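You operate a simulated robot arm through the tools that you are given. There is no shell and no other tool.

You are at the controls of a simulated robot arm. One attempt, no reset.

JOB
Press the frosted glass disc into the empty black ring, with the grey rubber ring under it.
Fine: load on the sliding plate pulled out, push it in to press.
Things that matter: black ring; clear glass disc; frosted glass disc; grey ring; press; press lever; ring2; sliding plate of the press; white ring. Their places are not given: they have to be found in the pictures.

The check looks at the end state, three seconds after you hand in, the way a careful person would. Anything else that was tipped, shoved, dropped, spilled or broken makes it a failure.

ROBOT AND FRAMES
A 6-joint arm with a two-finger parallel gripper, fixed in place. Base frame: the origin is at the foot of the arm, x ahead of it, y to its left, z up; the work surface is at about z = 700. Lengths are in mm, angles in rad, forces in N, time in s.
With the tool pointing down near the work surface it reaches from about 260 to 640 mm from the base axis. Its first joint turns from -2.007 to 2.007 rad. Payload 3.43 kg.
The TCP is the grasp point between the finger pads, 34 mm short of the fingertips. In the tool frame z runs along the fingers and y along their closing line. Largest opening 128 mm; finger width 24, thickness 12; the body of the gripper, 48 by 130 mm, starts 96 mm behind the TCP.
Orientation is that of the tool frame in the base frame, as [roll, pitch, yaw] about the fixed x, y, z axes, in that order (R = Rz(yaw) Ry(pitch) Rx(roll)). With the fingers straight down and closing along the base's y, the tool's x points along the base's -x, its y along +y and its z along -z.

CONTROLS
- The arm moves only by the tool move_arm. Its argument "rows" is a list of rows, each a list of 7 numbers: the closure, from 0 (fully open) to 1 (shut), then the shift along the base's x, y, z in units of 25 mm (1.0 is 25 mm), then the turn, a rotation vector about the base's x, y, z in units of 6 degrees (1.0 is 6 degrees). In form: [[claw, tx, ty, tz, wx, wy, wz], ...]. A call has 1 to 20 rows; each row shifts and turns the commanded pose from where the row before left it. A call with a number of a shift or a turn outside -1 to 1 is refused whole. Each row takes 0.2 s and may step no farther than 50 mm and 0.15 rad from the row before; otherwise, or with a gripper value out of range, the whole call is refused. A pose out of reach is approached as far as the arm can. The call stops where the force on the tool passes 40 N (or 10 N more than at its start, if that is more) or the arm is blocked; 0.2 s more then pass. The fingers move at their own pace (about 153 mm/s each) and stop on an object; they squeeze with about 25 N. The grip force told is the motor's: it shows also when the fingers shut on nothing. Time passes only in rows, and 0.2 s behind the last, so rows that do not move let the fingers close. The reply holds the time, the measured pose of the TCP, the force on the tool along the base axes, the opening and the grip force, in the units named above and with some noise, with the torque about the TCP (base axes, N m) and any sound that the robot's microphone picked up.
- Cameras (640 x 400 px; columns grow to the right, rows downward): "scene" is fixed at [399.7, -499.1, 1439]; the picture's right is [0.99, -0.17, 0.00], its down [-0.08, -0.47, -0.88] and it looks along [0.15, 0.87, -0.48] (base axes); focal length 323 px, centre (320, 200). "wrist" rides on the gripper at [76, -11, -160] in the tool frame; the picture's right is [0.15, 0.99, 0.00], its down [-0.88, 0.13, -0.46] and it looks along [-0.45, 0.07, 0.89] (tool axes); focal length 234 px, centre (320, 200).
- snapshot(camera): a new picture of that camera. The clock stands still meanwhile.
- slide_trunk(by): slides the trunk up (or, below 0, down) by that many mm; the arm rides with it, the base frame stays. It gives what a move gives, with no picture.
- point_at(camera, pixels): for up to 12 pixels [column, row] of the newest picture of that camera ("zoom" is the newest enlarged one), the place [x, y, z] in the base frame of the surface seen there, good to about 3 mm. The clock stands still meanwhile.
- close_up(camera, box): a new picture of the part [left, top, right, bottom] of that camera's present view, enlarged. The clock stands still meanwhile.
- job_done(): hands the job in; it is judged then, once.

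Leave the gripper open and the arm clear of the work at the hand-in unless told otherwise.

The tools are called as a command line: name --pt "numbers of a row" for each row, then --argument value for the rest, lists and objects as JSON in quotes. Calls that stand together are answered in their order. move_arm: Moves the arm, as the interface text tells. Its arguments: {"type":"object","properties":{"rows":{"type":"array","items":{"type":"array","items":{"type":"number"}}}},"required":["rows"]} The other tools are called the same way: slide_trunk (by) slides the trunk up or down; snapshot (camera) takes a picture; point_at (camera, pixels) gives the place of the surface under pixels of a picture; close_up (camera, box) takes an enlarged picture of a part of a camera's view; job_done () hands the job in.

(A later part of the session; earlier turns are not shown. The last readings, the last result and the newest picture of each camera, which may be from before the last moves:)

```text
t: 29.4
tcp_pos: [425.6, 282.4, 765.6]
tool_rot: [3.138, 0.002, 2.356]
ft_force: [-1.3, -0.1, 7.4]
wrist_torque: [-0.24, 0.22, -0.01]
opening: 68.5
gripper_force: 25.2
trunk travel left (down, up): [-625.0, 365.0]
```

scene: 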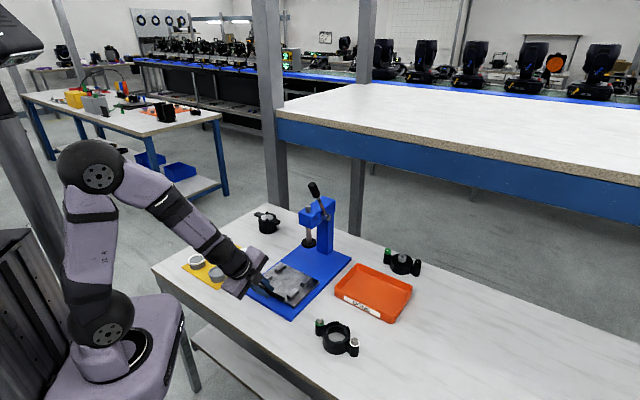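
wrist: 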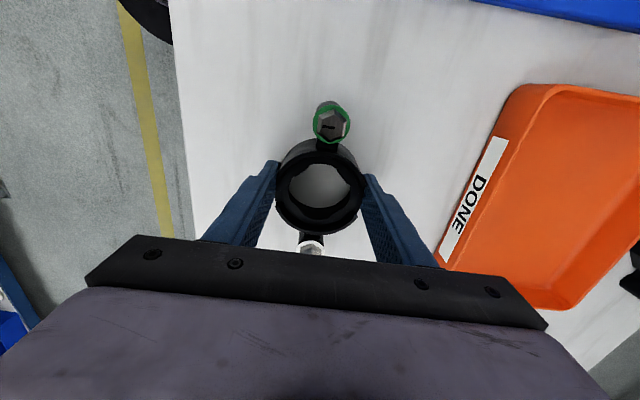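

Contact with the plate (7 N). I release slowly and lift away.

move_arm --pt "0.4 0 0 0 0 0 0" --pt "0.3 0 0 0 0 0 0" --pt "0.25 0 0 0.2 0 0 0" --pt "0.25 0 0 0.8 0 0 0" --pt "0.25 0 0 1 0 0 0" --pt "0.25 0 0 1 0 0 0"

snapshot --camera "wrist"

close_up --camera "scene" --box '[250, 220, 350, 310]'

```text
t: 30.8
tcp_pos: [424.2, 283.3, 839.9]
tool_rot: [3.141, 0.001, 2.355]
ft_force: [0.1, -0.7, 0.2]
wrist_torque: [0.03, 0.02, -0.01]
opening: 95.9
gripper_force: 0.1
trunk travel left (down, up): [-625.0, 365.0]
```

```text
taken
```

wrist: 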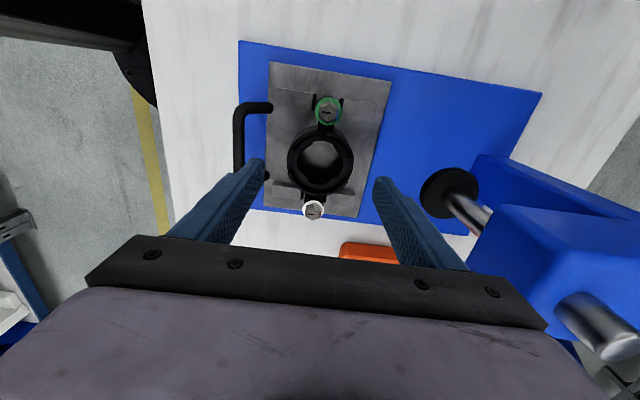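

```text
4.44 times, centred on (300, 265) of scene
```

zoom: 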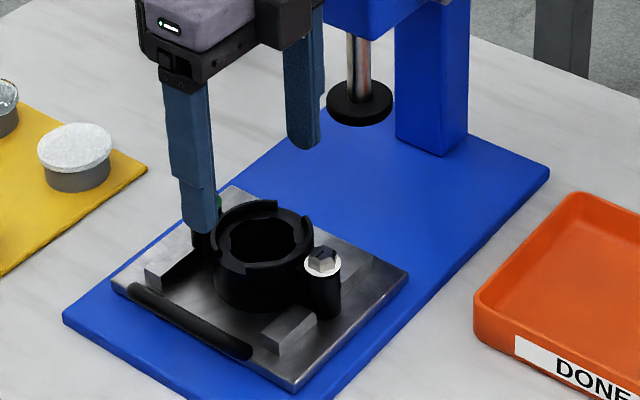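

The ring is seated in the nest. I zoom on it from the wrist to measure its centre, recess and rim gaps.

close_up --camera "wrist" --box '[275, 90, 365, 225]'

point_at --camera "zoom" --pixels '[[340, 60], [300, 355], [320, 135], [320, 280], [225, 190], [410, 210], [265, 200], [370, 210], [230, 225], [400, 255], [230, 165], [405, 175]]'

close_up --camera "scene" --box '[280, 250, 330, 300]'

```text
2.96 times, centred on (320, 158) of wrist
```

zoom: 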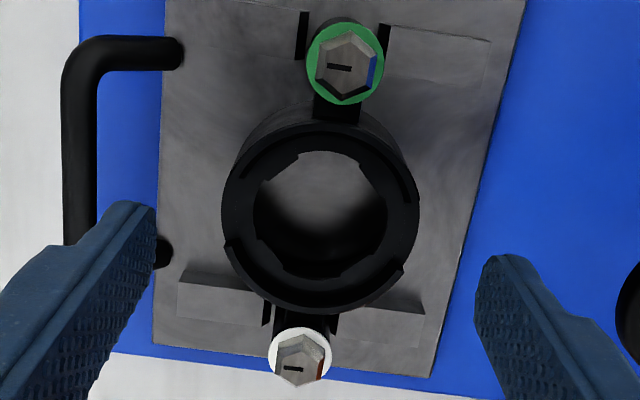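

```text
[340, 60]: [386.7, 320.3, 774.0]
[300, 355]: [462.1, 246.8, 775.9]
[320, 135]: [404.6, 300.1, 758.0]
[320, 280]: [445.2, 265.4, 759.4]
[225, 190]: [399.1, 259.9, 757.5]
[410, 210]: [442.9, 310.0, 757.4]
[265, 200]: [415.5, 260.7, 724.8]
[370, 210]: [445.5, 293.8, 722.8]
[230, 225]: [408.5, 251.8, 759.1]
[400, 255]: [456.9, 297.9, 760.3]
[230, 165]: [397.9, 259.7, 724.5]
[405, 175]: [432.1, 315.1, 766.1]
```

```text
8.00 times, centred on (305, 275) of scene
```

zoom: 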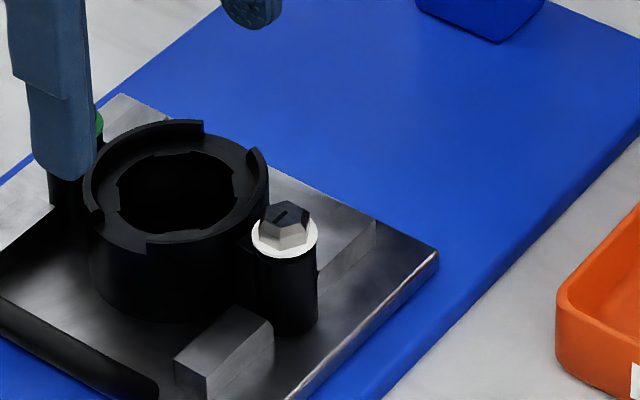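

The ring's ledge is at about z 758 with rim top at about 765, gaps about 25 mm wide on the slide axis. Next I fly over to look at the grey ring and the discs on the yellow mat.

move_arm --pt "0.25 0 0 0.6 0 0 0" --pt "0.25 -0.913 0.411 0 0 0 0" --pt "0.25 -0.913 0.411 0 0 0 0" --pt "0.25 -0.913 0.411 0 0 0 0" --pt "0.25 -0.913 0.411 0 0 0 0" --pt "0.25 -0.913 0.411 0 0 0 0" --pt "0.25 -0.913 0.411 0 0 0 0" --pt "0.25 -0.913 0.411 0 0 0 0" --pt "0.25 -0.913 0.411 0 0 0 0" --pt "0.25 -0.913 0.411 0 0 0 0" --pt "0.25 -0.913 0.411 0 0 0 0" --pt "0.25 -0.913 0.411 0 0 0 0" --pt "0.25 0 0 0 0 0 0"

snapshot --camera "wrist"

```text
t: 33.6
tcp_pos: [173.8, 397.5, 855.7]
tool_rot: [3.141, -0.001, 2.357]
ft_force: [-0.4, -0.3, -0.4]
wrist_torque: [0.04, 0.0, -0.02]
opening: 96.1
gripper_force: 0.1
trunk travel left (down, up): [-625.0, 365.0]
```

```text
taken
```

wrist: 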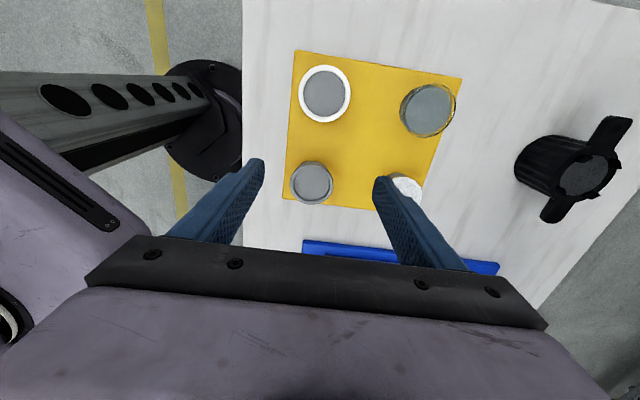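

I see all four holders. I zoom on the grey ring (312,183) and neighbours.

close_up --camera "wrist" --box '[275, 145, 355, 220]'

point_at --camera "zoom" --pixels '[[275, 200], [275, 110], [290, 290], [180, 195], [375, 195], [200, 200], [350, 200], [190, 270], [360, 275], [280, 200], [270, 390], [450, 300]]'

close_up --camera "scene" --box '[200, 255, 240, 290]'

close_up --camera "scene" --box '[225, 235, 265, 270]'

```text
5.33 times, centred on (315, 182) of wrist
```

zoom: 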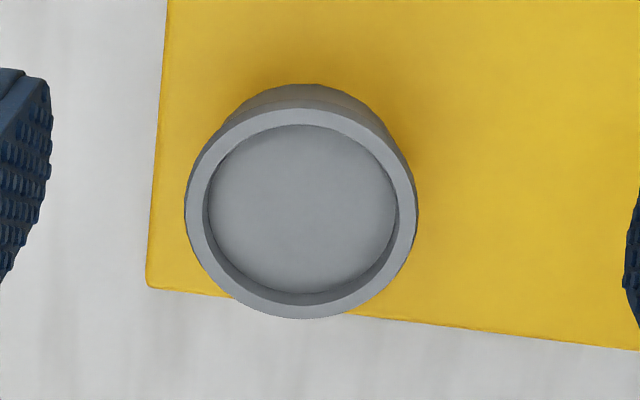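

```text
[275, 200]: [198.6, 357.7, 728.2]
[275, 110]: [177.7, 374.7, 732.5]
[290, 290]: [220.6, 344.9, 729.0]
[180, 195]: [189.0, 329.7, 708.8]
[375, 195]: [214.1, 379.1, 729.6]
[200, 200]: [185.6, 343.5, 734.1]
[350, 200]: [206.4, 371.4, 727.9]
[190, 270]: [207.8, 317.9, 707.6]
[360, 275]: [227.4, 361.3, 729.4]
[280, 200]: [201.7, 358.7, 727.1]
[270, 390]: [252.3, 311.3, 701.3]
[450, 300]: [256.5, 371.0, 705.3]
```

```text
11.43 times, centred on (220, 272) of scene
```

zoom: 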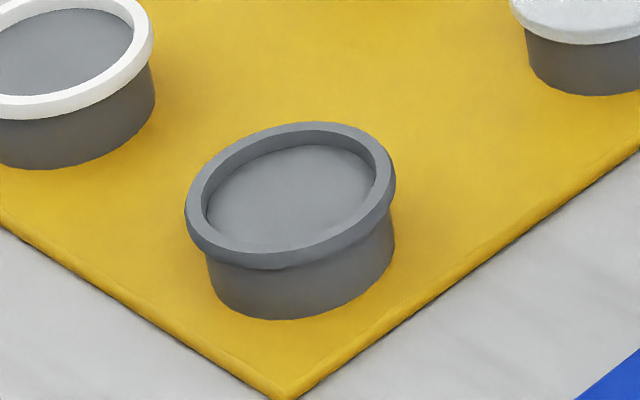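

```text
11.43 times, centred on (245, 252) of scene
```

zoom: 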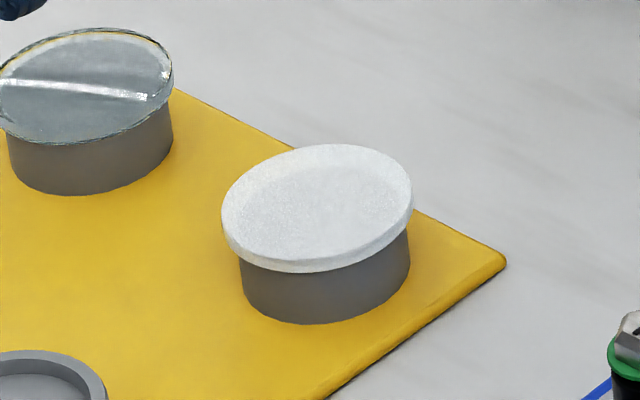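

The grey ring overhangs its stand a little. I zoom more on its side to judge thickness, also for the frosted disc.

close_up --camera "scene" --box '[207, 262, 231, 284]'

point_at --camera "zoom" --pixels '[[200, 290], [260, 310], [320, 320], [250, 290], [260, 330], [340, 330], [300, 200], [250, 140], [420, 150], [350, 240], [280, 380], [380, 380]]'

close_up --camera "scene" --box '[233, 242, 257, 264]'

point_at --camera "zoom" --pixels '[[200, 200], [300, 160], [400, 150], [300, 230], [250, 260], [300, 285], [350, 290], [300, 330], [400, 320], [330, 200], [280, 300], [380, 290]]'

```text
16.00 times, centred on (219, 273) of scene
```

zoom: 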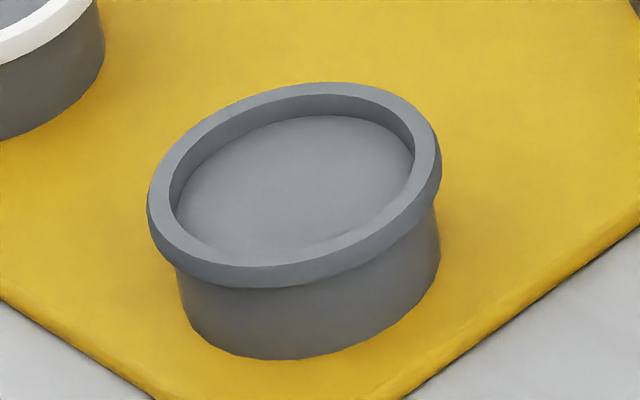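

```text
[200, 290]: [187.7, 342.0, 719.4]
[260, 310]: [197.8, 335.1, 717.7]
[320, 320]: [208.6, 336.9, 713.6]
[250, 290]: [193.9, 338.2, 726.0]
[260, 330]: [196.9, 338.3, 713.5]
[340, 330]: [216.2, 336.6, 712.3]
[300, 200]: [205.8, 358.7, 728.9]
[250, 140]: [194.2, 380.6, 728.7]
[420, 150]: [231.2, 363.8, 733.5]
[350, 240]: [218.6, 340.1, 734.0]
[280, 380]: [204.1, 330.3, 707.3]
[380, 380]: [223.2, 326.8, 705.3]
```

```text
16.00 times, centred on (245, 253) of scene
```

zoom: 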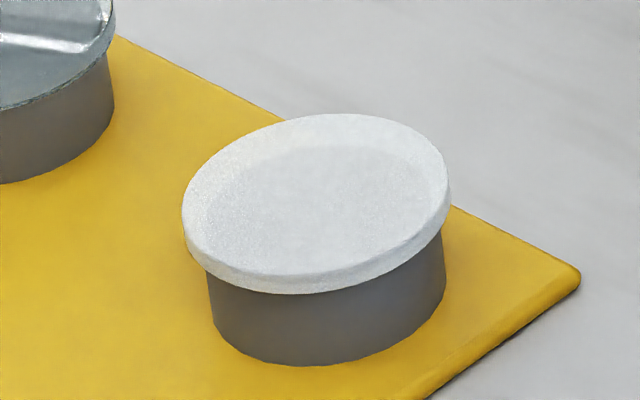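

```text
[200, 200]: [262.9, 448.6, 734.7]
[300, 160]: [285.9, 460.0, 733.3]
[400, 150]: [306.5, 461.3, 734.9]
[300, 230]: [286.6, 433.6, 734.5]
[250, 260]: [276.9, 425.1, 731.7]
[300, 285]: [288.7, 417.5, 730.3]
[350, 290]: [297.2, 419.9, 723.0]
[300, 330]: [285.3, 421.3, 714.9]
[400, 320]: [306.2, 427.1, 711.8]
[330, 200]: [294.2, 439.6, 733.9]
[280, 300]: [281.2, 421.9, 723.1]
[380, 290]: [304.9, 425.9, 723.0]
```

The grey ring spans about z 728–733.7 with centre near (204.5,362.3), diameter about 57; the frosted disc is about z 730–734 near (290.5,439). I move above the grey ring and stop with fingertips just above it.

move_arm --pt "0.28 0.614 -0.704 0 0 0 0" --pt "0.28 0.614 -0.704 0 0 0 0" --pt "0.28 0 0 -0.7 0 0 0" --pt "0.28 0 0 -0.7 0 0 0" --pt "0.28 0 0 -0.7 0 0 0" --pt "0.28 0 0 -0.7 0 0 0" --pt "0.28 0 0 0 0 0 0"

snapshot --camera "wrist"

close_up --camera "scene" --box '[195, 235, 255, 290]'

```text
t: 35.2
tcp_pos: [205.2, 361.3, 785.2]
tool_rot: [3.14, 0.001, 2.355]
ft_force: [0.0, -0.1, -0.1]
wrist_torque: [-0.01, 0.02, -0.01]
opening: 92.0
gripper_force: 0.2
trunk travel left (down, up): [-625.0, 365.0]
```

```text
taken
```

wrist: 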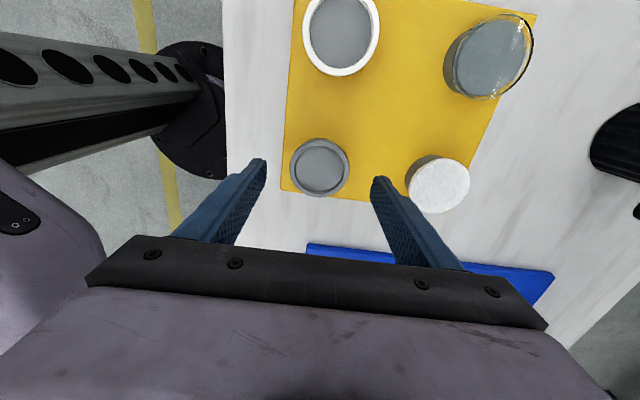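

```text
7.27 times, centred on (225, 262) of scene
```

zoom: 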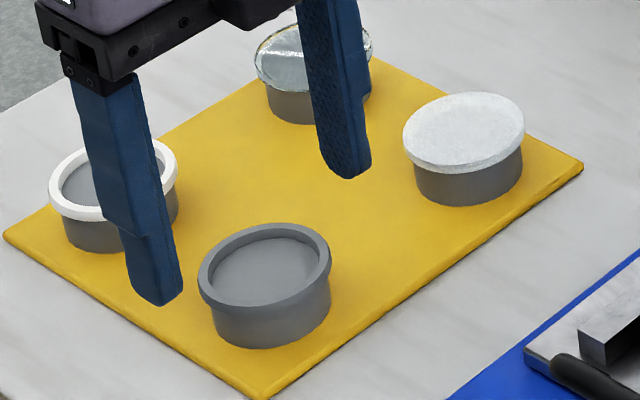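

The grey ring is between the fingers. I lower to fingertip height ~729.5 and close gently.

move_arm --pt "0.28 -0.04 0.05 -0.4 0 0 0" --pt "0.28 0 0 -0.45 0 0 0" --pt "0.28 0 0 0 0 0 0"

close_up --camera "scene" --box '[200, 250, 245, 290]'

close_up --camera "wrist" --box '[230, 110, 420, 230]'

```text
t: 36.0
tcp_pos: [204.4, 362.1, 764.4]
tool_rot: [3.14, 0.0, 2.356]
ft_force: [-0.6, 0.5, 0.6]
wrist_torque: [0.0, -0.02, -0.01]
opening: 92.4
gripper_force: 0.0
trunk travel left (down, up): [-625.0, 365.0]
```

```text
10.00 times, centred on (222, 270) of scene
```

zoom: 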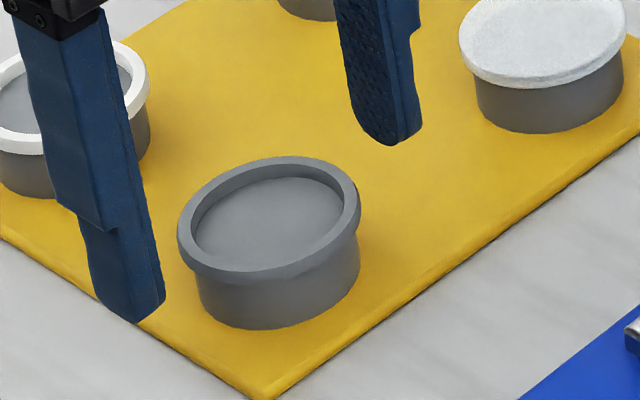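

```text
3.33 times, centred on (325, 170) of wrist
```

zoom: 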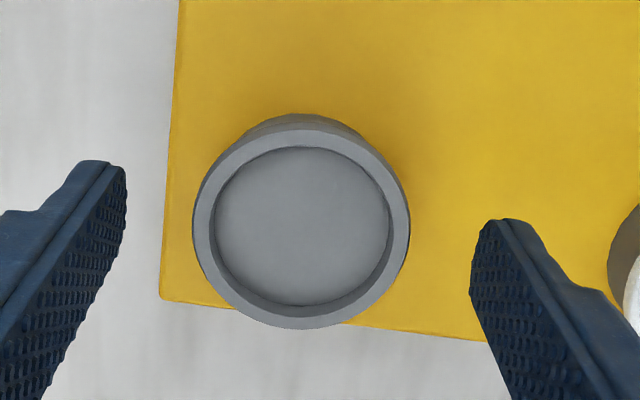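

Aligned. I lower 1 mm more and close.

move_arm --pt "0.28 0 0 -0.03 0 0 0" --pt "0.45 0 0 0 0 0 0" --pt "0.55 0 0 0 0 0 0" --pt "0.75 0 0 0 0 0 0" --pt "0.75 0 0 0 0 0 0"

close_up --camera "scene" --box '[200, 250, 245, 290]'

close_up --camera "wrist" --box '[230, 110, 420, 230]'

```text
t: 37.2
tcp_pos: [204.3, 361.9, 763.7]
tool_rot: [-3.14, 0.001, 2.356]
ft_force: [0.7, -0.2, -0.3]
wrist_torque: [-0.03, -0.01, -0.04]
opening: 50.5
gripper_force: 24.7
trunk travel left (down, up): [-625.0, 365.0]
```

```text
10.00 times, centred on (222, 270) of scene
```

zoom: 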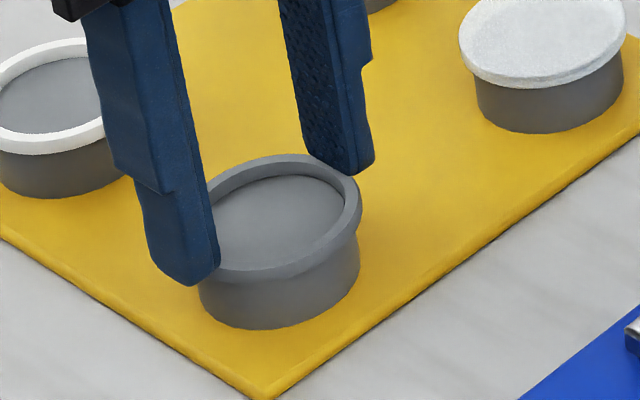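

```text
3.33 times, centred on (325, 170) of wrist
```

zoom: 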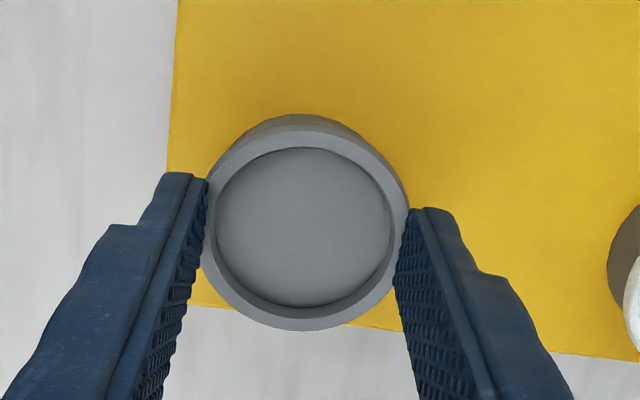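

Closed to 50.5 mm (the rubber may have squeezed a bit). I lift 15 mm and look whether only the ring comes up.

move_arm --pt "0.75 0 0 0.2 0 0 0" --pt "0.75 0 0 0.4 0 0 0" --pt "0.75 0 0 0 0 0 0"

close_up --camera "scene" --box '[200, 250, 245, 290]'

close_up --camera "wrist" --box '[230, 110, 420, 230]'

```text
t: 38.0
tcp_pos: [204.1, 362.2, 778.1]
tool_rot: [-3.141, 0.0, 2.356]
ft_force: [0.8, 0.0, 1.1]
wrist_torque: [0.0, 0.0, 0.04]
opening: 50.5
gripper_force: 24.9
trunk travel left (down, up): [-625.0, 365.0]
```

```text
10.00 times, centred on (222, 270) of scene
```

zoom: 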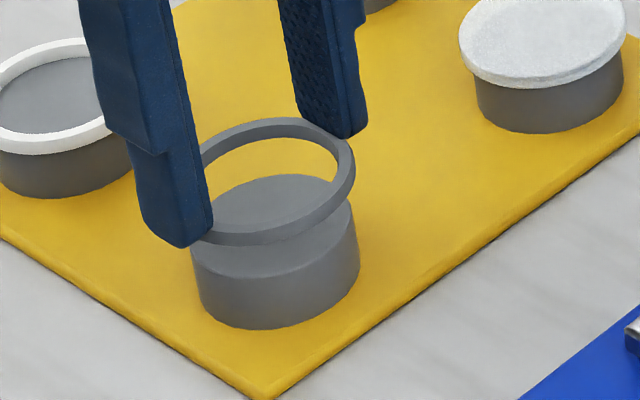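

```text
3.33 times, centred on (325, 170) of wrist
```

zoom: 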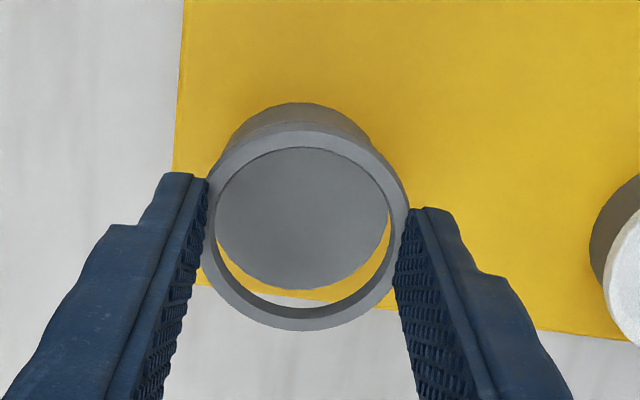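

Only the ring came up, level in the fingertips. I lift and carry it over the black ring, stopping ~10 mm above the rim to check alignment.

move_arm --pt "0.75 0 0 0.8 0 0 0" --pt "0.75 0 0 0.8 0 0 0" --pt "0.75 0 0 0.8 0 0 0" --pt "0.75 0 0 0.8 0 0 0" --pt "0.75 0.88 -0.313 0 0 0 0" --pt "0.75 0.88 -0.313 0 0 0 0" --pt "0.75 0.88 -0.313 0 0 0 0" --pt "0.75 0.88 -0.313 0 0 0 0" --pt "0.75 0.88 -0.313 0 0 0 0" --pt "0.75 0.88 -0.313 0 0 0 0" --pt "0.75 0.88 -0.313 0 0 0 0" --pt "0.75 0.88 -0.313 0 0 0 0" --pt "0.75 0.88 -0.313 0 0 0 0" --pt "0.75 0.88 -0.313 0 0 0 0" --pt "0.75 0 0 -0.8 0 0 0" --pt "0.75 0 0 -0.8 0 0 0" --pt "0.75 0 0 0 0 0 0"

close_up --camera "wrist" --box '[230, 90, 420, 250]'

close_up --camera "scene" --box '[265, 230, 335, 300]'

```text
t: 41.6
tcp_pos: [424.8, 284.7, 818.3]
tool_rot: [3.141, 0.001, 2.356]
ft_force: [0.5, 0.0, 0.7]
wrist_torque: [0.01, 0.0, 0.03]
opening: 50.4
gripper_force: 25.4
trunk travel left (down, up): [-625.0, 365.0]
```

```text
2.50 times, centred on (325, 170) of wrist
```

zoom: 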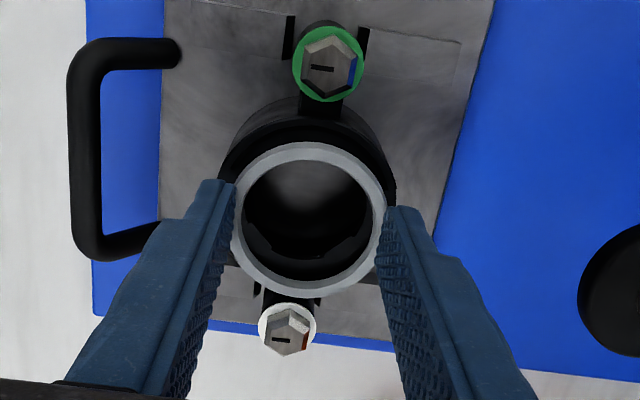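

```text
5.71 times, centred on (300, 265) of scene
```

zoom: 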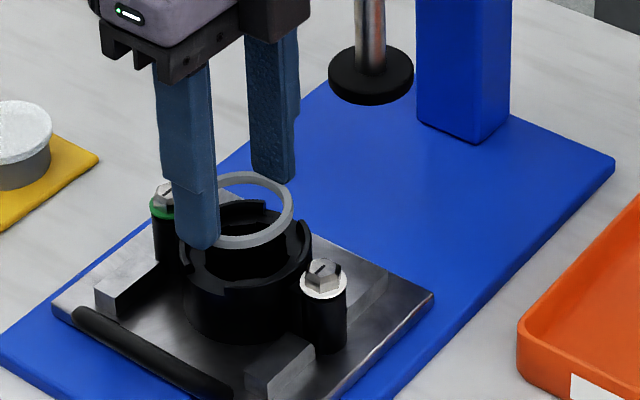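

The grey ring is above the recess. I descend 14 mm to just above the rim, where parallax is small, and check.

move_arm --pt "0.75 0 0 -0.3 0 0 0" --pt "0.75 0 0 -0.26 0 0 0" --pt "0.75 0 0 0 0 0 0"

close_up --camera "wrist" --box '[260, 110, 390, 230]'

close_up --camera "scene" --box '[277, 250, 317, 290]'

```text
t: 42.4
tcp_pos: [425.1, 283.8, 804.7]
tool_rot: [3.141, 0.001, 2.354]
ft_force: [0.0, -0.1, -0.2]
wrist_torque: [-0.01, -0.05, 0.01]
opening: 50.2
gripper_force: 24.8
trunk travel left (down, up): [-625.0, 365.0]
```

```text
3.33 times, centred on (325, 170) of wrist
```

zoom: 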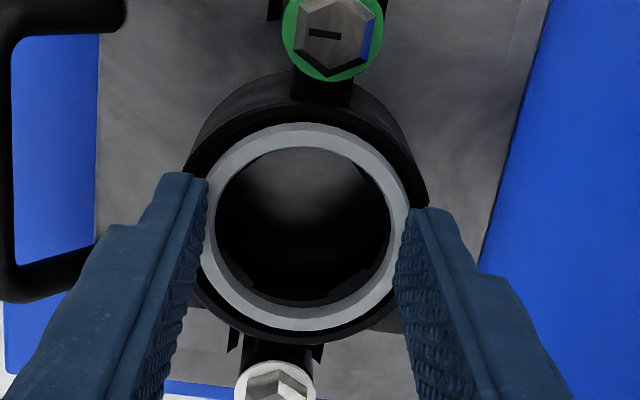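

```text
10.00 times, centred on (297, 270) of scene
```

zoom: 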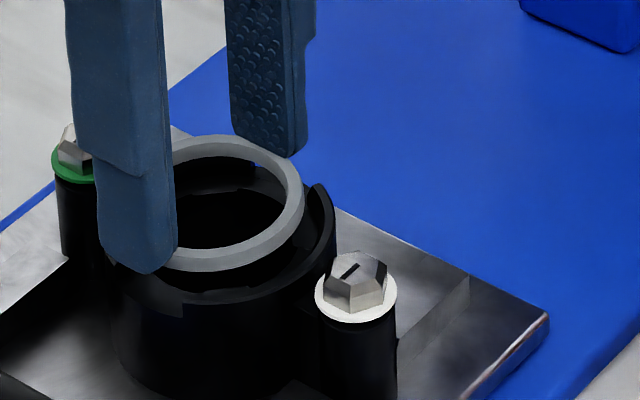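

The grey ring needs about 1.5 mm shift along the lug axis. I apply it and lower to rim level.

move_arm --pt "0.75 0.034 -0.05 -0.08 0 0 0" --pt "0.75 0 0 -0.08 0 0 0" --pt "0.75 0 0 -0.08 0 0 0" --pt "0.75 0 0 0 0 0 0"

close_up --camera "wrist" --box '[260, 110, 390, 230]'

close_up --camera "scene" --box '[277, 250, 317, 290]'

```text
t: 43.4
tcp_pos: [424.7, 284.3, 798.9]
tool_rot: [3.141, -0.001, 2.357]
ft_force: [-0.8, -0.4, 7.3]
wrist_torque: [-0.04, 0.17, -0.01]
opening: 50.3
gripper_force: 24.8
trunk travel left (down, up): [-625.0, 365.0]
```

```text
3.33 times, centred on (325, 170) of wrist
```

zoom: 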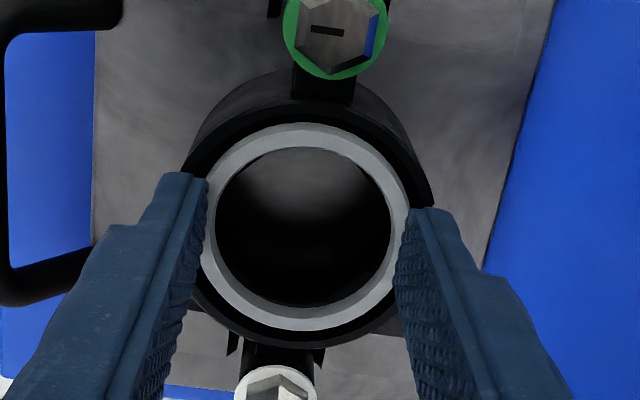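

```text
10.00 times, centred on (297, 270) of scene
```

zoom: 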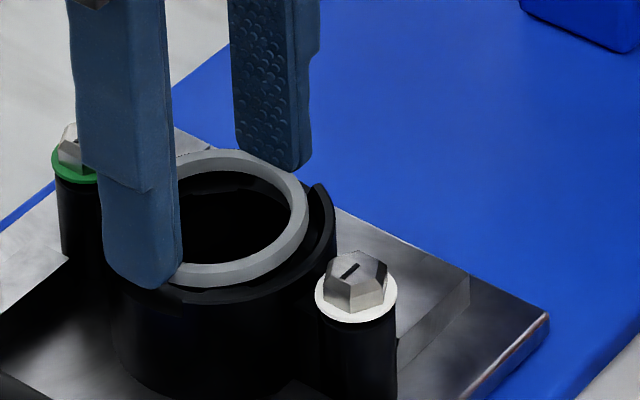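

Light contact (7 N) at the rim. I raise 1 mm, shift another ~0.9 mm along +u, and lower again.

move_arm --pt "0.75 0 0 0.08 0 0 0" --pt "0.75 0.026 -0.026 0 0 0 0" --pt "0.75 0 0 -0.06 0 0 0" --pt "0.75 0 0 -0.04 0 0 0" --pt "0.75 0 0 0 0 0 0"

close_up --camera "wrist" --box '[275, 120, 365, 225]'

```text
t: 44.6
tcp_pos: [425.2, 283.6, 798.9]
tool_rot: [3.138, 0.0, 2.355]
ft_force: [-0.8, 1.5, 13.8]
wrist_torque: [-0.04, 0.33, 0.0]
opening: 50.3
gripper_force: 24.9
trunk travel left (down, up): [-625.0, 365.0]
```

```text
3.81 times, centred on (320, 172) of wrist
```

zoom: 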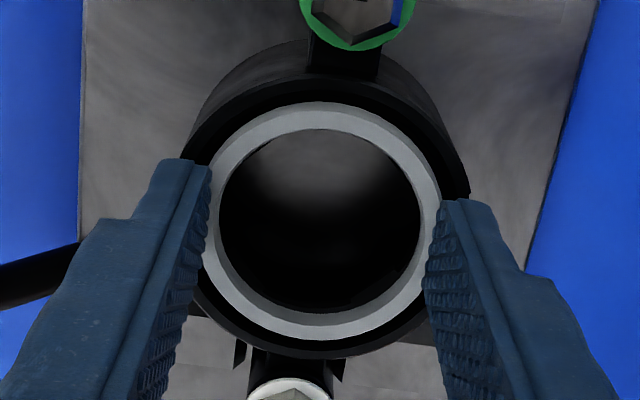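

Torque says the -v finger's edge touches a rim end. I raise, shift ~0.8 mm more along +u, and try lowering into the gaps.

move_arm --pt "0.75 0 0 0.08 0 0 0" --pt "0.75 0.024 -0.024 0 0 0 0" --pt "0.75 0 0 -0.06 0 0 0" --pt "0.75 0 0 -0.03 0 0 0" --pt "0.75 0 0 0 0 0 0"

```text
t: 45.8
tcp_pos: [426.0, 282.6, 796.0]
tool_rot: [-3.14, 0.0, 2.356]
ft_force: [0.1, -0.1, -0.4]
wrist_torque: [0.0, -0.01, 0.04]
opening: 50.4
gripper_force: 25.4
trunk travel left (down, up): [-625.0, 365.0]
```

It now goes in freely (no force at z 796). I lower gently until the ring touches the ledge.

move_arm --pt "0.75 0 0 -0.04 0 0 0" --pt "0.75 0 0 -0.04 0 0 0" --pt "0.75 0 0 0 0 0 0"

close_up --camera "wrist" --box '[275, 120, 365, 225]'

close_up --camera "scene" --box '[277, 250, 317, 290]'

```text
t: 46.6
tcp_pos: [424.9, 283.0, 795.3]
tool_rot: [3.141, 0.0, 2.357]
ft_force: [0.1, -0.2, 0.1]
wrist_torque: [0.0, 0.01, 0.0]
opening: 49.8
gripper_force: 24.7
trunk travel left (down, up): [-625.0, 365.0]
```

```text
3.81 times, centred on (320, 172) of wrist
```

zoom: 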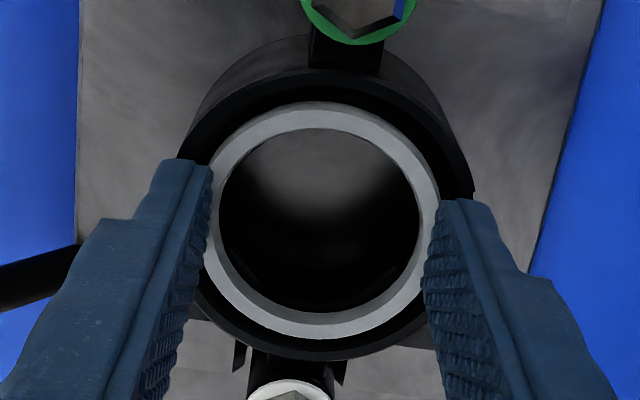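

```text
10.00 times, centred on (297, 270) of scene
```

zoom: 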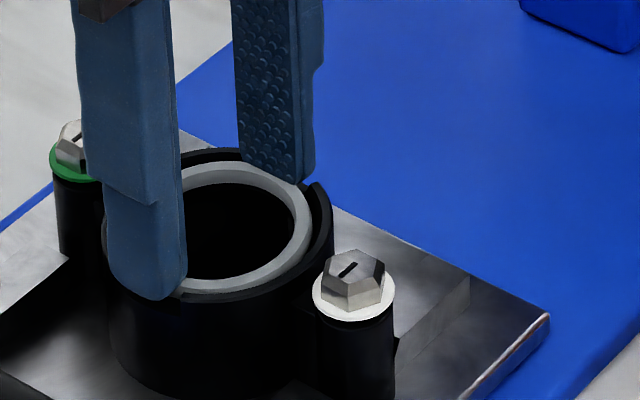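

Fingers are in the rim gaps. I lower a little more.

move_arm --pt "0.75 0 0 -0.04 0 0 0" --pt "0.75 0 0 -0.04 0 0 0" --pt "0.75 0 0 0 0 0 0"

```text
t: 47.4
tcp_pos: [425.8, 281.1, 796.1]
tool_rot: [3.135, 0.001, 2.357]
ft_force: [0.9, 1.4, 26.6]
wrist_torque: [-0.48, 0.53, -0.01]
opening: 43.1
gripper_force: 9.9
trunk travel left (down, up): [-625.0, 365.0]
```

Something changed: 26 N up-force and the opening fell to 43. I look before moving on.

close_up --camera "wrist" --box '[275, 120, 365, 225]'

close_up --camera "scene" --box '[277, 250, 317, 290]'

```text
3.81 times, centred on (320, 172) of wrist
```

zoom: 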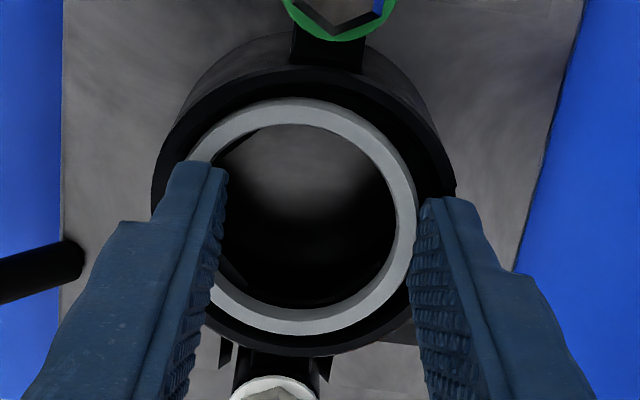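

```text
10.00 times, centred on (297, 270) of scene
```

zoom: 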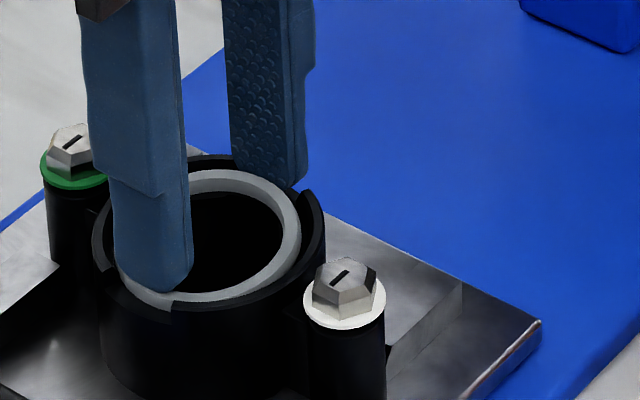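

The grey ring has slipped out of the fingers into the recess, and the plate slid a couple of mm. I lift straight up a little, then open.

move_arm --pt "0.66 0 0 0.2 0 0 0" --pt "0.6 0 0 0.4 0 0 0" --pt "0.4 0 0 0.8 0 0 0" --pt "0.3 0 0 0.8 0 0 0" --pt "0.3 0 0 0 0 0 0"

snapshot --camera "wrist"

close_up --camera "wrist" --box '[265, 80, 375, 225]'

close_up --camera "scene" --box '[277, 250, 317, 290]'

```text
t: 48.6
tcp_pos: [424.2, 282.2, 847.8]
tool_rot: [-3.142, 0.0, 2.357]
ft_force: [-1.0, -0.2, -0.9]
wrist_torque: [0.01, -0.01, 0.03]
opening: 89.9
gripper_force: 0.0
trunk travel left (down, up): [-625.0, 365.0]
```

```text
taken
```

wrist: 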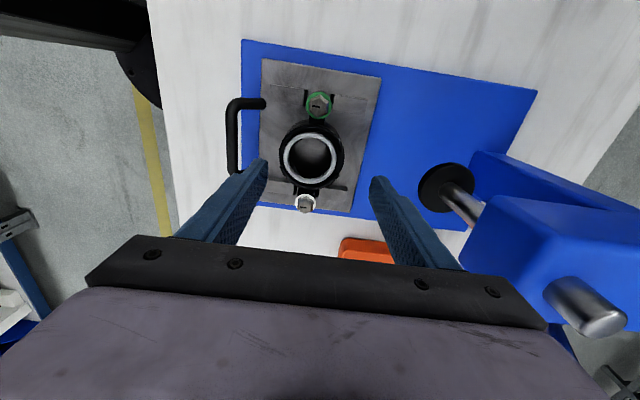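

```text
2.76 times, centred on (320, 152) of wrist
```

zoom: 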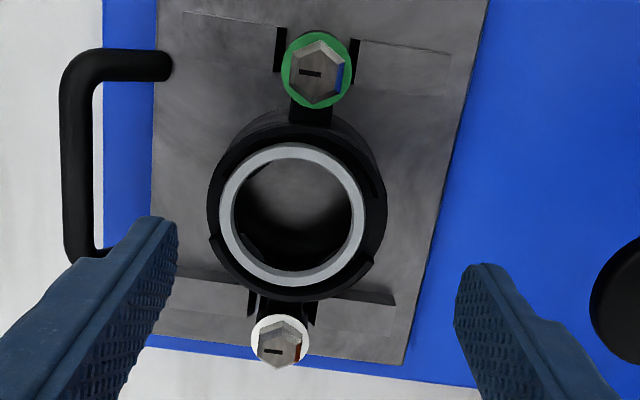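

```text
10.00 times, centred on (297, 270) of scene
```

zoom: 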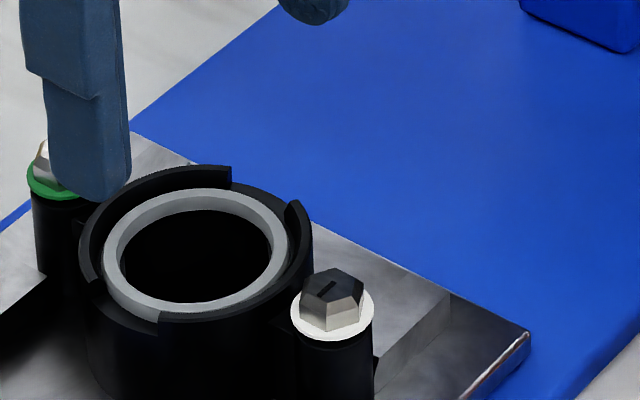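

The grey ring now lies flat in the recess. I measure its height and the black ring's new place.

point_at --camera "zoom" --pixels '[[200, 200], [112, 260], [190, 308], [280, 250], [232, 172], [200, 172], [300, 225], [160, 325], [335, 285], [270, 205], [240, 300], [140, 215]]'

close_up --camera "wrist" --box '[265, 80, 375, 225]'

point_at --camera "zoom" --pixels '[[318, 68], [281, 341], [290, 150], [225, 215], [360, 215], [295, 278], [260, 160], [340, 170], [240, 265], [340, 265], [225, 280], [370, 260]]'

```text
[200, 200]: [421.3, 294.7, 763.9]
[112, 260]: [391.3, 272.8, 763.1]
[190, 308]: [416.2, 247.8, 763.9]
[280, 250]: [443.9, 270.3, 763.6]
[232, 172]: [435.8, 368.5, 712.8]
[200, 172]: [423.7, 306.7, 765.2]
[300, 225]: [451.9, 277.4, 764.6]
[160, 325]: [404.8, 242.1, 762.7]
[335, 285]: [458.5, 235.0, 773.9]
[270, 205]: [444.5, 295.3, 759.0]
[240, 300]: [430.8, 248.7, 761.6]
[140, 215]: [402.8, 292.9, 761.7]
```

```text
2.76 times, centred on (320, 152) of wrist
```

zoom: 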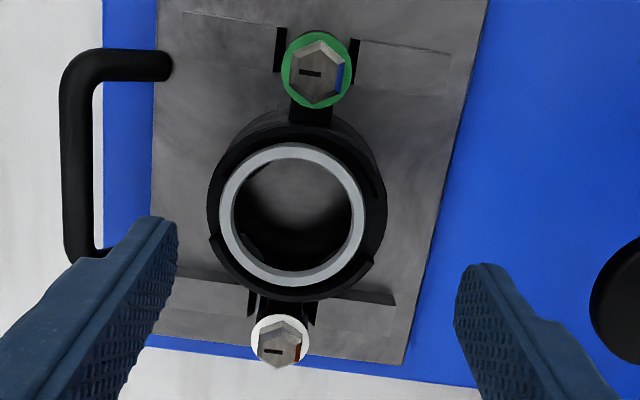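

```text
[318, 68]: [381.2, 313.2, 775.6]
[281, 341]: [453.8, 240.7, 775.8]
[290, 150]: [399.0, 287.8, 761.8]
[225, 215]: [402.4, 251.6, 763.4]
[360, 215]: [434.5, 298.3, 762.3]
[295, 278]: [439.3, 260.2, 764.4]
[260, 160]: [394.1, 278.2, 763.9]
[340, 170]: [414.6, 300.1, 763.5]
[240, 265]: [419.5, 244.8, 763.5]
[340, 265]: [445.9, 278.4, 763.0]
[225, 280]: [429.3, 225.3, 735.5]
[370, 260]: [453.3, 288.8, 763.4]
```

The grey ring's top is at about 763.3, just below the rim; the black ring's new centre is about (417.5,277). Now I go above the frosted disc.

move_arm --pt "0.3 -0.669 0.784 0 0 0 0" --pt "0.3 -0.669 0.784 0 0 0 0" --pt "0.3 -0.669 0.784 0 0 0 0" --pt "0.3 -0.669 0.784 0 0 0 0" --pt "0.3 -0.669 0.784 0 0 0 0" --pt "0.3 -0.669 0.784 0 0 0 0" --pt "0.3 -0.669 0.784 0 0 0 0" --pt "0.3 -0.669 0.784 0 0 0 0" --pt "0.3 0 0 -0.8 0 0 0" --pt "0.3 0 0 -0.8 0 0 0" --pt "0.3 0 0 -0.8 0 0 0" --pt "0.3 0 0 0 0 0 0"

close_up --camera "wrist" --box '[230, 90, 420, 240]'

close_up --camera "scene" --box '[220, 230, 270, 275]'

```text
t: 51.2
tcp_pos: [292.9, 438.9, 787.6]
tool_rot: [-3.142, -0.002, 2.356]
ft_force: [-0.7, 0.1, 0.3]
wrist_torque: [0.01, -0.02, 0.0]
opening: 89.8
gripper_force: 0.0
trunk travel left (down, up): [-625.0, 365.0]
```

```text
2.67 times, centred on (325, 165) of wrist
```

zoom: 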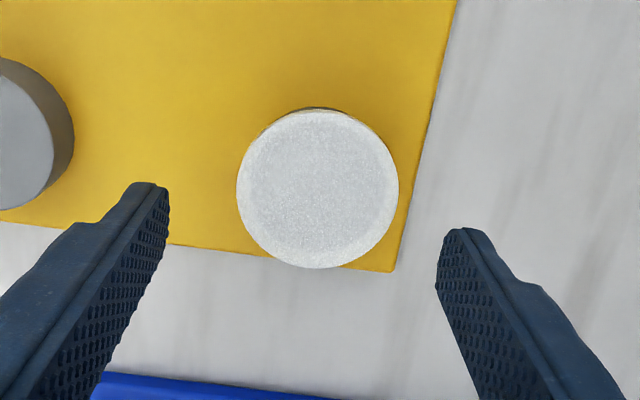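

```text
8.89 times, centred on (245, 252) of scene
```

zoom: 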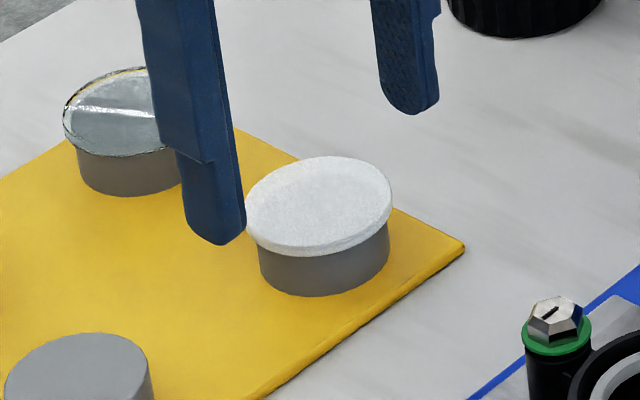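

The disc is a bit off; its centre comes out near (289,446.4). I correct, lower to just above the disc and check.

move_arm --pt "0.3 -0.156 0.3 0 0 0 0" --pt "0.3 0 0 -0.4 0 0 0" --pt "0.3 0 0 0 0 0 0"

close_up --camera "wrist" --box '[230, 90, 420, 240]'

close_up --camera "scene" --box '[220, 230, 270, 275]'

```text
t: 52.0
tcp_pos: [288.7, 446.8, 778.3]
tool_rot: [-3.141, 0.0, 2.356]
ft_force: [0.8, 1.3, 1.4]
wrist_torque: [-0.01, 0.03, 0.0]
opening: 89.5
gripper_force: 0.0
trunk travel left (down, up): [-625.0, 365.0]
```

```text
2.67 times, centred on (325, 165) of wrist
```

zoom: 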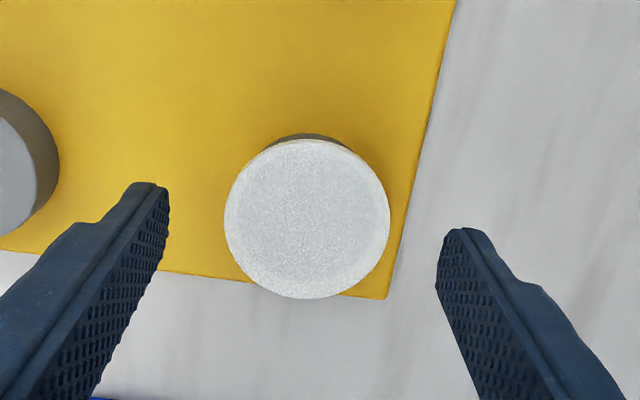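

```text
8.89 times, centred on (245, 252) of scene
```

zoom: 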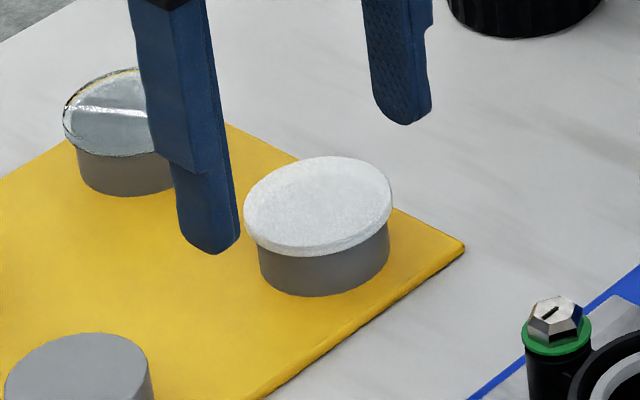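

Centred now. I lower to TCP ≈764.5 (tips ≈730.5), check, and close.

move_arm --pt "0.3 0 0 -0.3 0 0 0" --pt "0.3 0 0 -0.25 0 0 0" --pt "0.3 0 0 0 0 0 0" --pt "0.3 0 0 0 0 0 0"

close_up --camera "scene" --box '[225, 235, 265, 270]'

```text
t: 53.0
tcp_pos: [290.0, 448.0, 765.3]
tool_rot: [3.141, 0.001, 2.357]
ft_force: [-0.1, 0.0, 0.1]
wrist_torque: [-0.02, 0.01, 0.0]
opening: 89.5
gripper_force: 0.0
trunk travel left (down, up): [-625.0, 365.0]
```

```text
11.43 times, centred on (245, 252) of scene
```

zoom: 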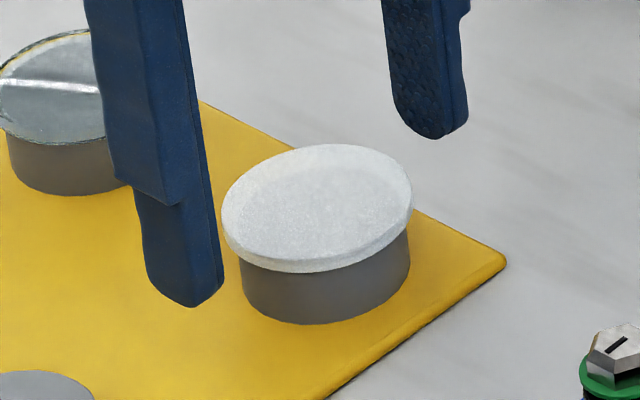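

I lower half a millimetre more and close on the disc.

move_arm --pt "0.3 0 0 -0.03 0 0 0" --pt "0.42 0 0 0 0 0 0" --pt "0.52 0 0 0 0 0 0" --pt "0.7 0 0 0 0 0 0" --pt "0.7 0 0 0 0 0 0"

close_up --camera "scene" --box '[225, 235, 265, 270]'

close_up --camera "wrist" --box '[230, 110, 420, 230]'

```text
t: 54.2
tcp_pos: [288.1, 445.2, 762.5]
tool_rot: [-3.142, 0.0, 2.356]
ft_force: [0.2, -0.7, -0.1]
wrist_torque: [-0.03, -0.02, 0.01]
opening: 56.1
gripper_force: 24.7
trunk travel left (down, up): [-625.0, 365.0]
```

```text
11.43 times, centred on (245, 252) of scene
```

zoom: 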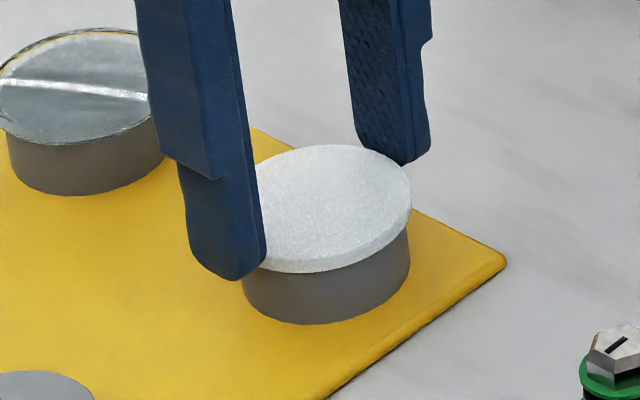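

```text
3.33 times, centred on (325, 170) of wrist
```

zoom: 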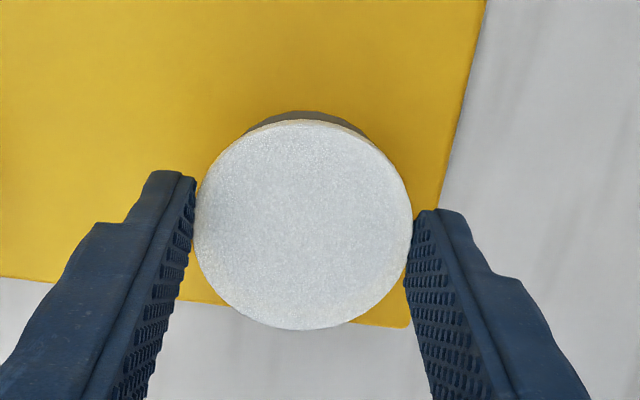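

Held at 56.1 mm. I lift it and look.

move_arm --pt "0.7 0 0 0.2 0 0 0" --pt "0.7 0 0 0.4 0 0 0" --pt "0.7 0 0 0 0 0 0"

close_up --camera "scene" --box '[225, 235, 265, 270]'

close_up --camera "wrist" --box '[230, 110, 420, 230]'

```text
t: 55.0
tcp_pos: [288.1, 445.4, 778.4]
tool_rot: [-3.141, 0.0, 2.357]
ft_force: [-0.3, -0.1, -1.1]
wrist_torque: [0.0, 0.04, 0.01]
opening: 56.3
gripper_force: 25.3
trunk travel left (down, up): [-625.0, 365.0]
```

```text
11.43 times, centred on (245, 252) of scene
```

zoom: 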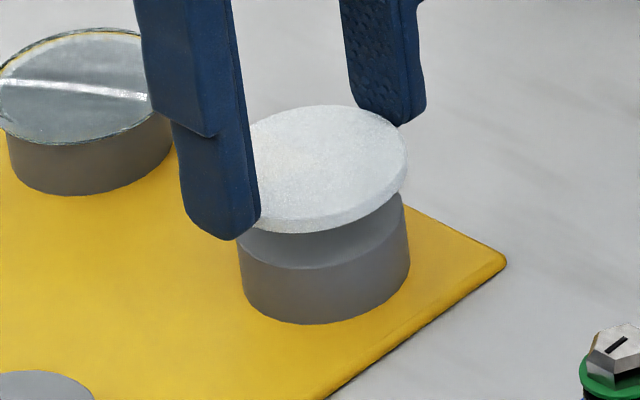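

```text
3.33 times, centred on (325, 170) of wrist
```

zoom: 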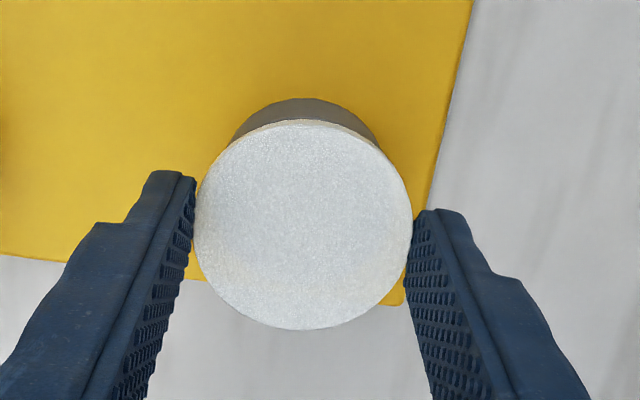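

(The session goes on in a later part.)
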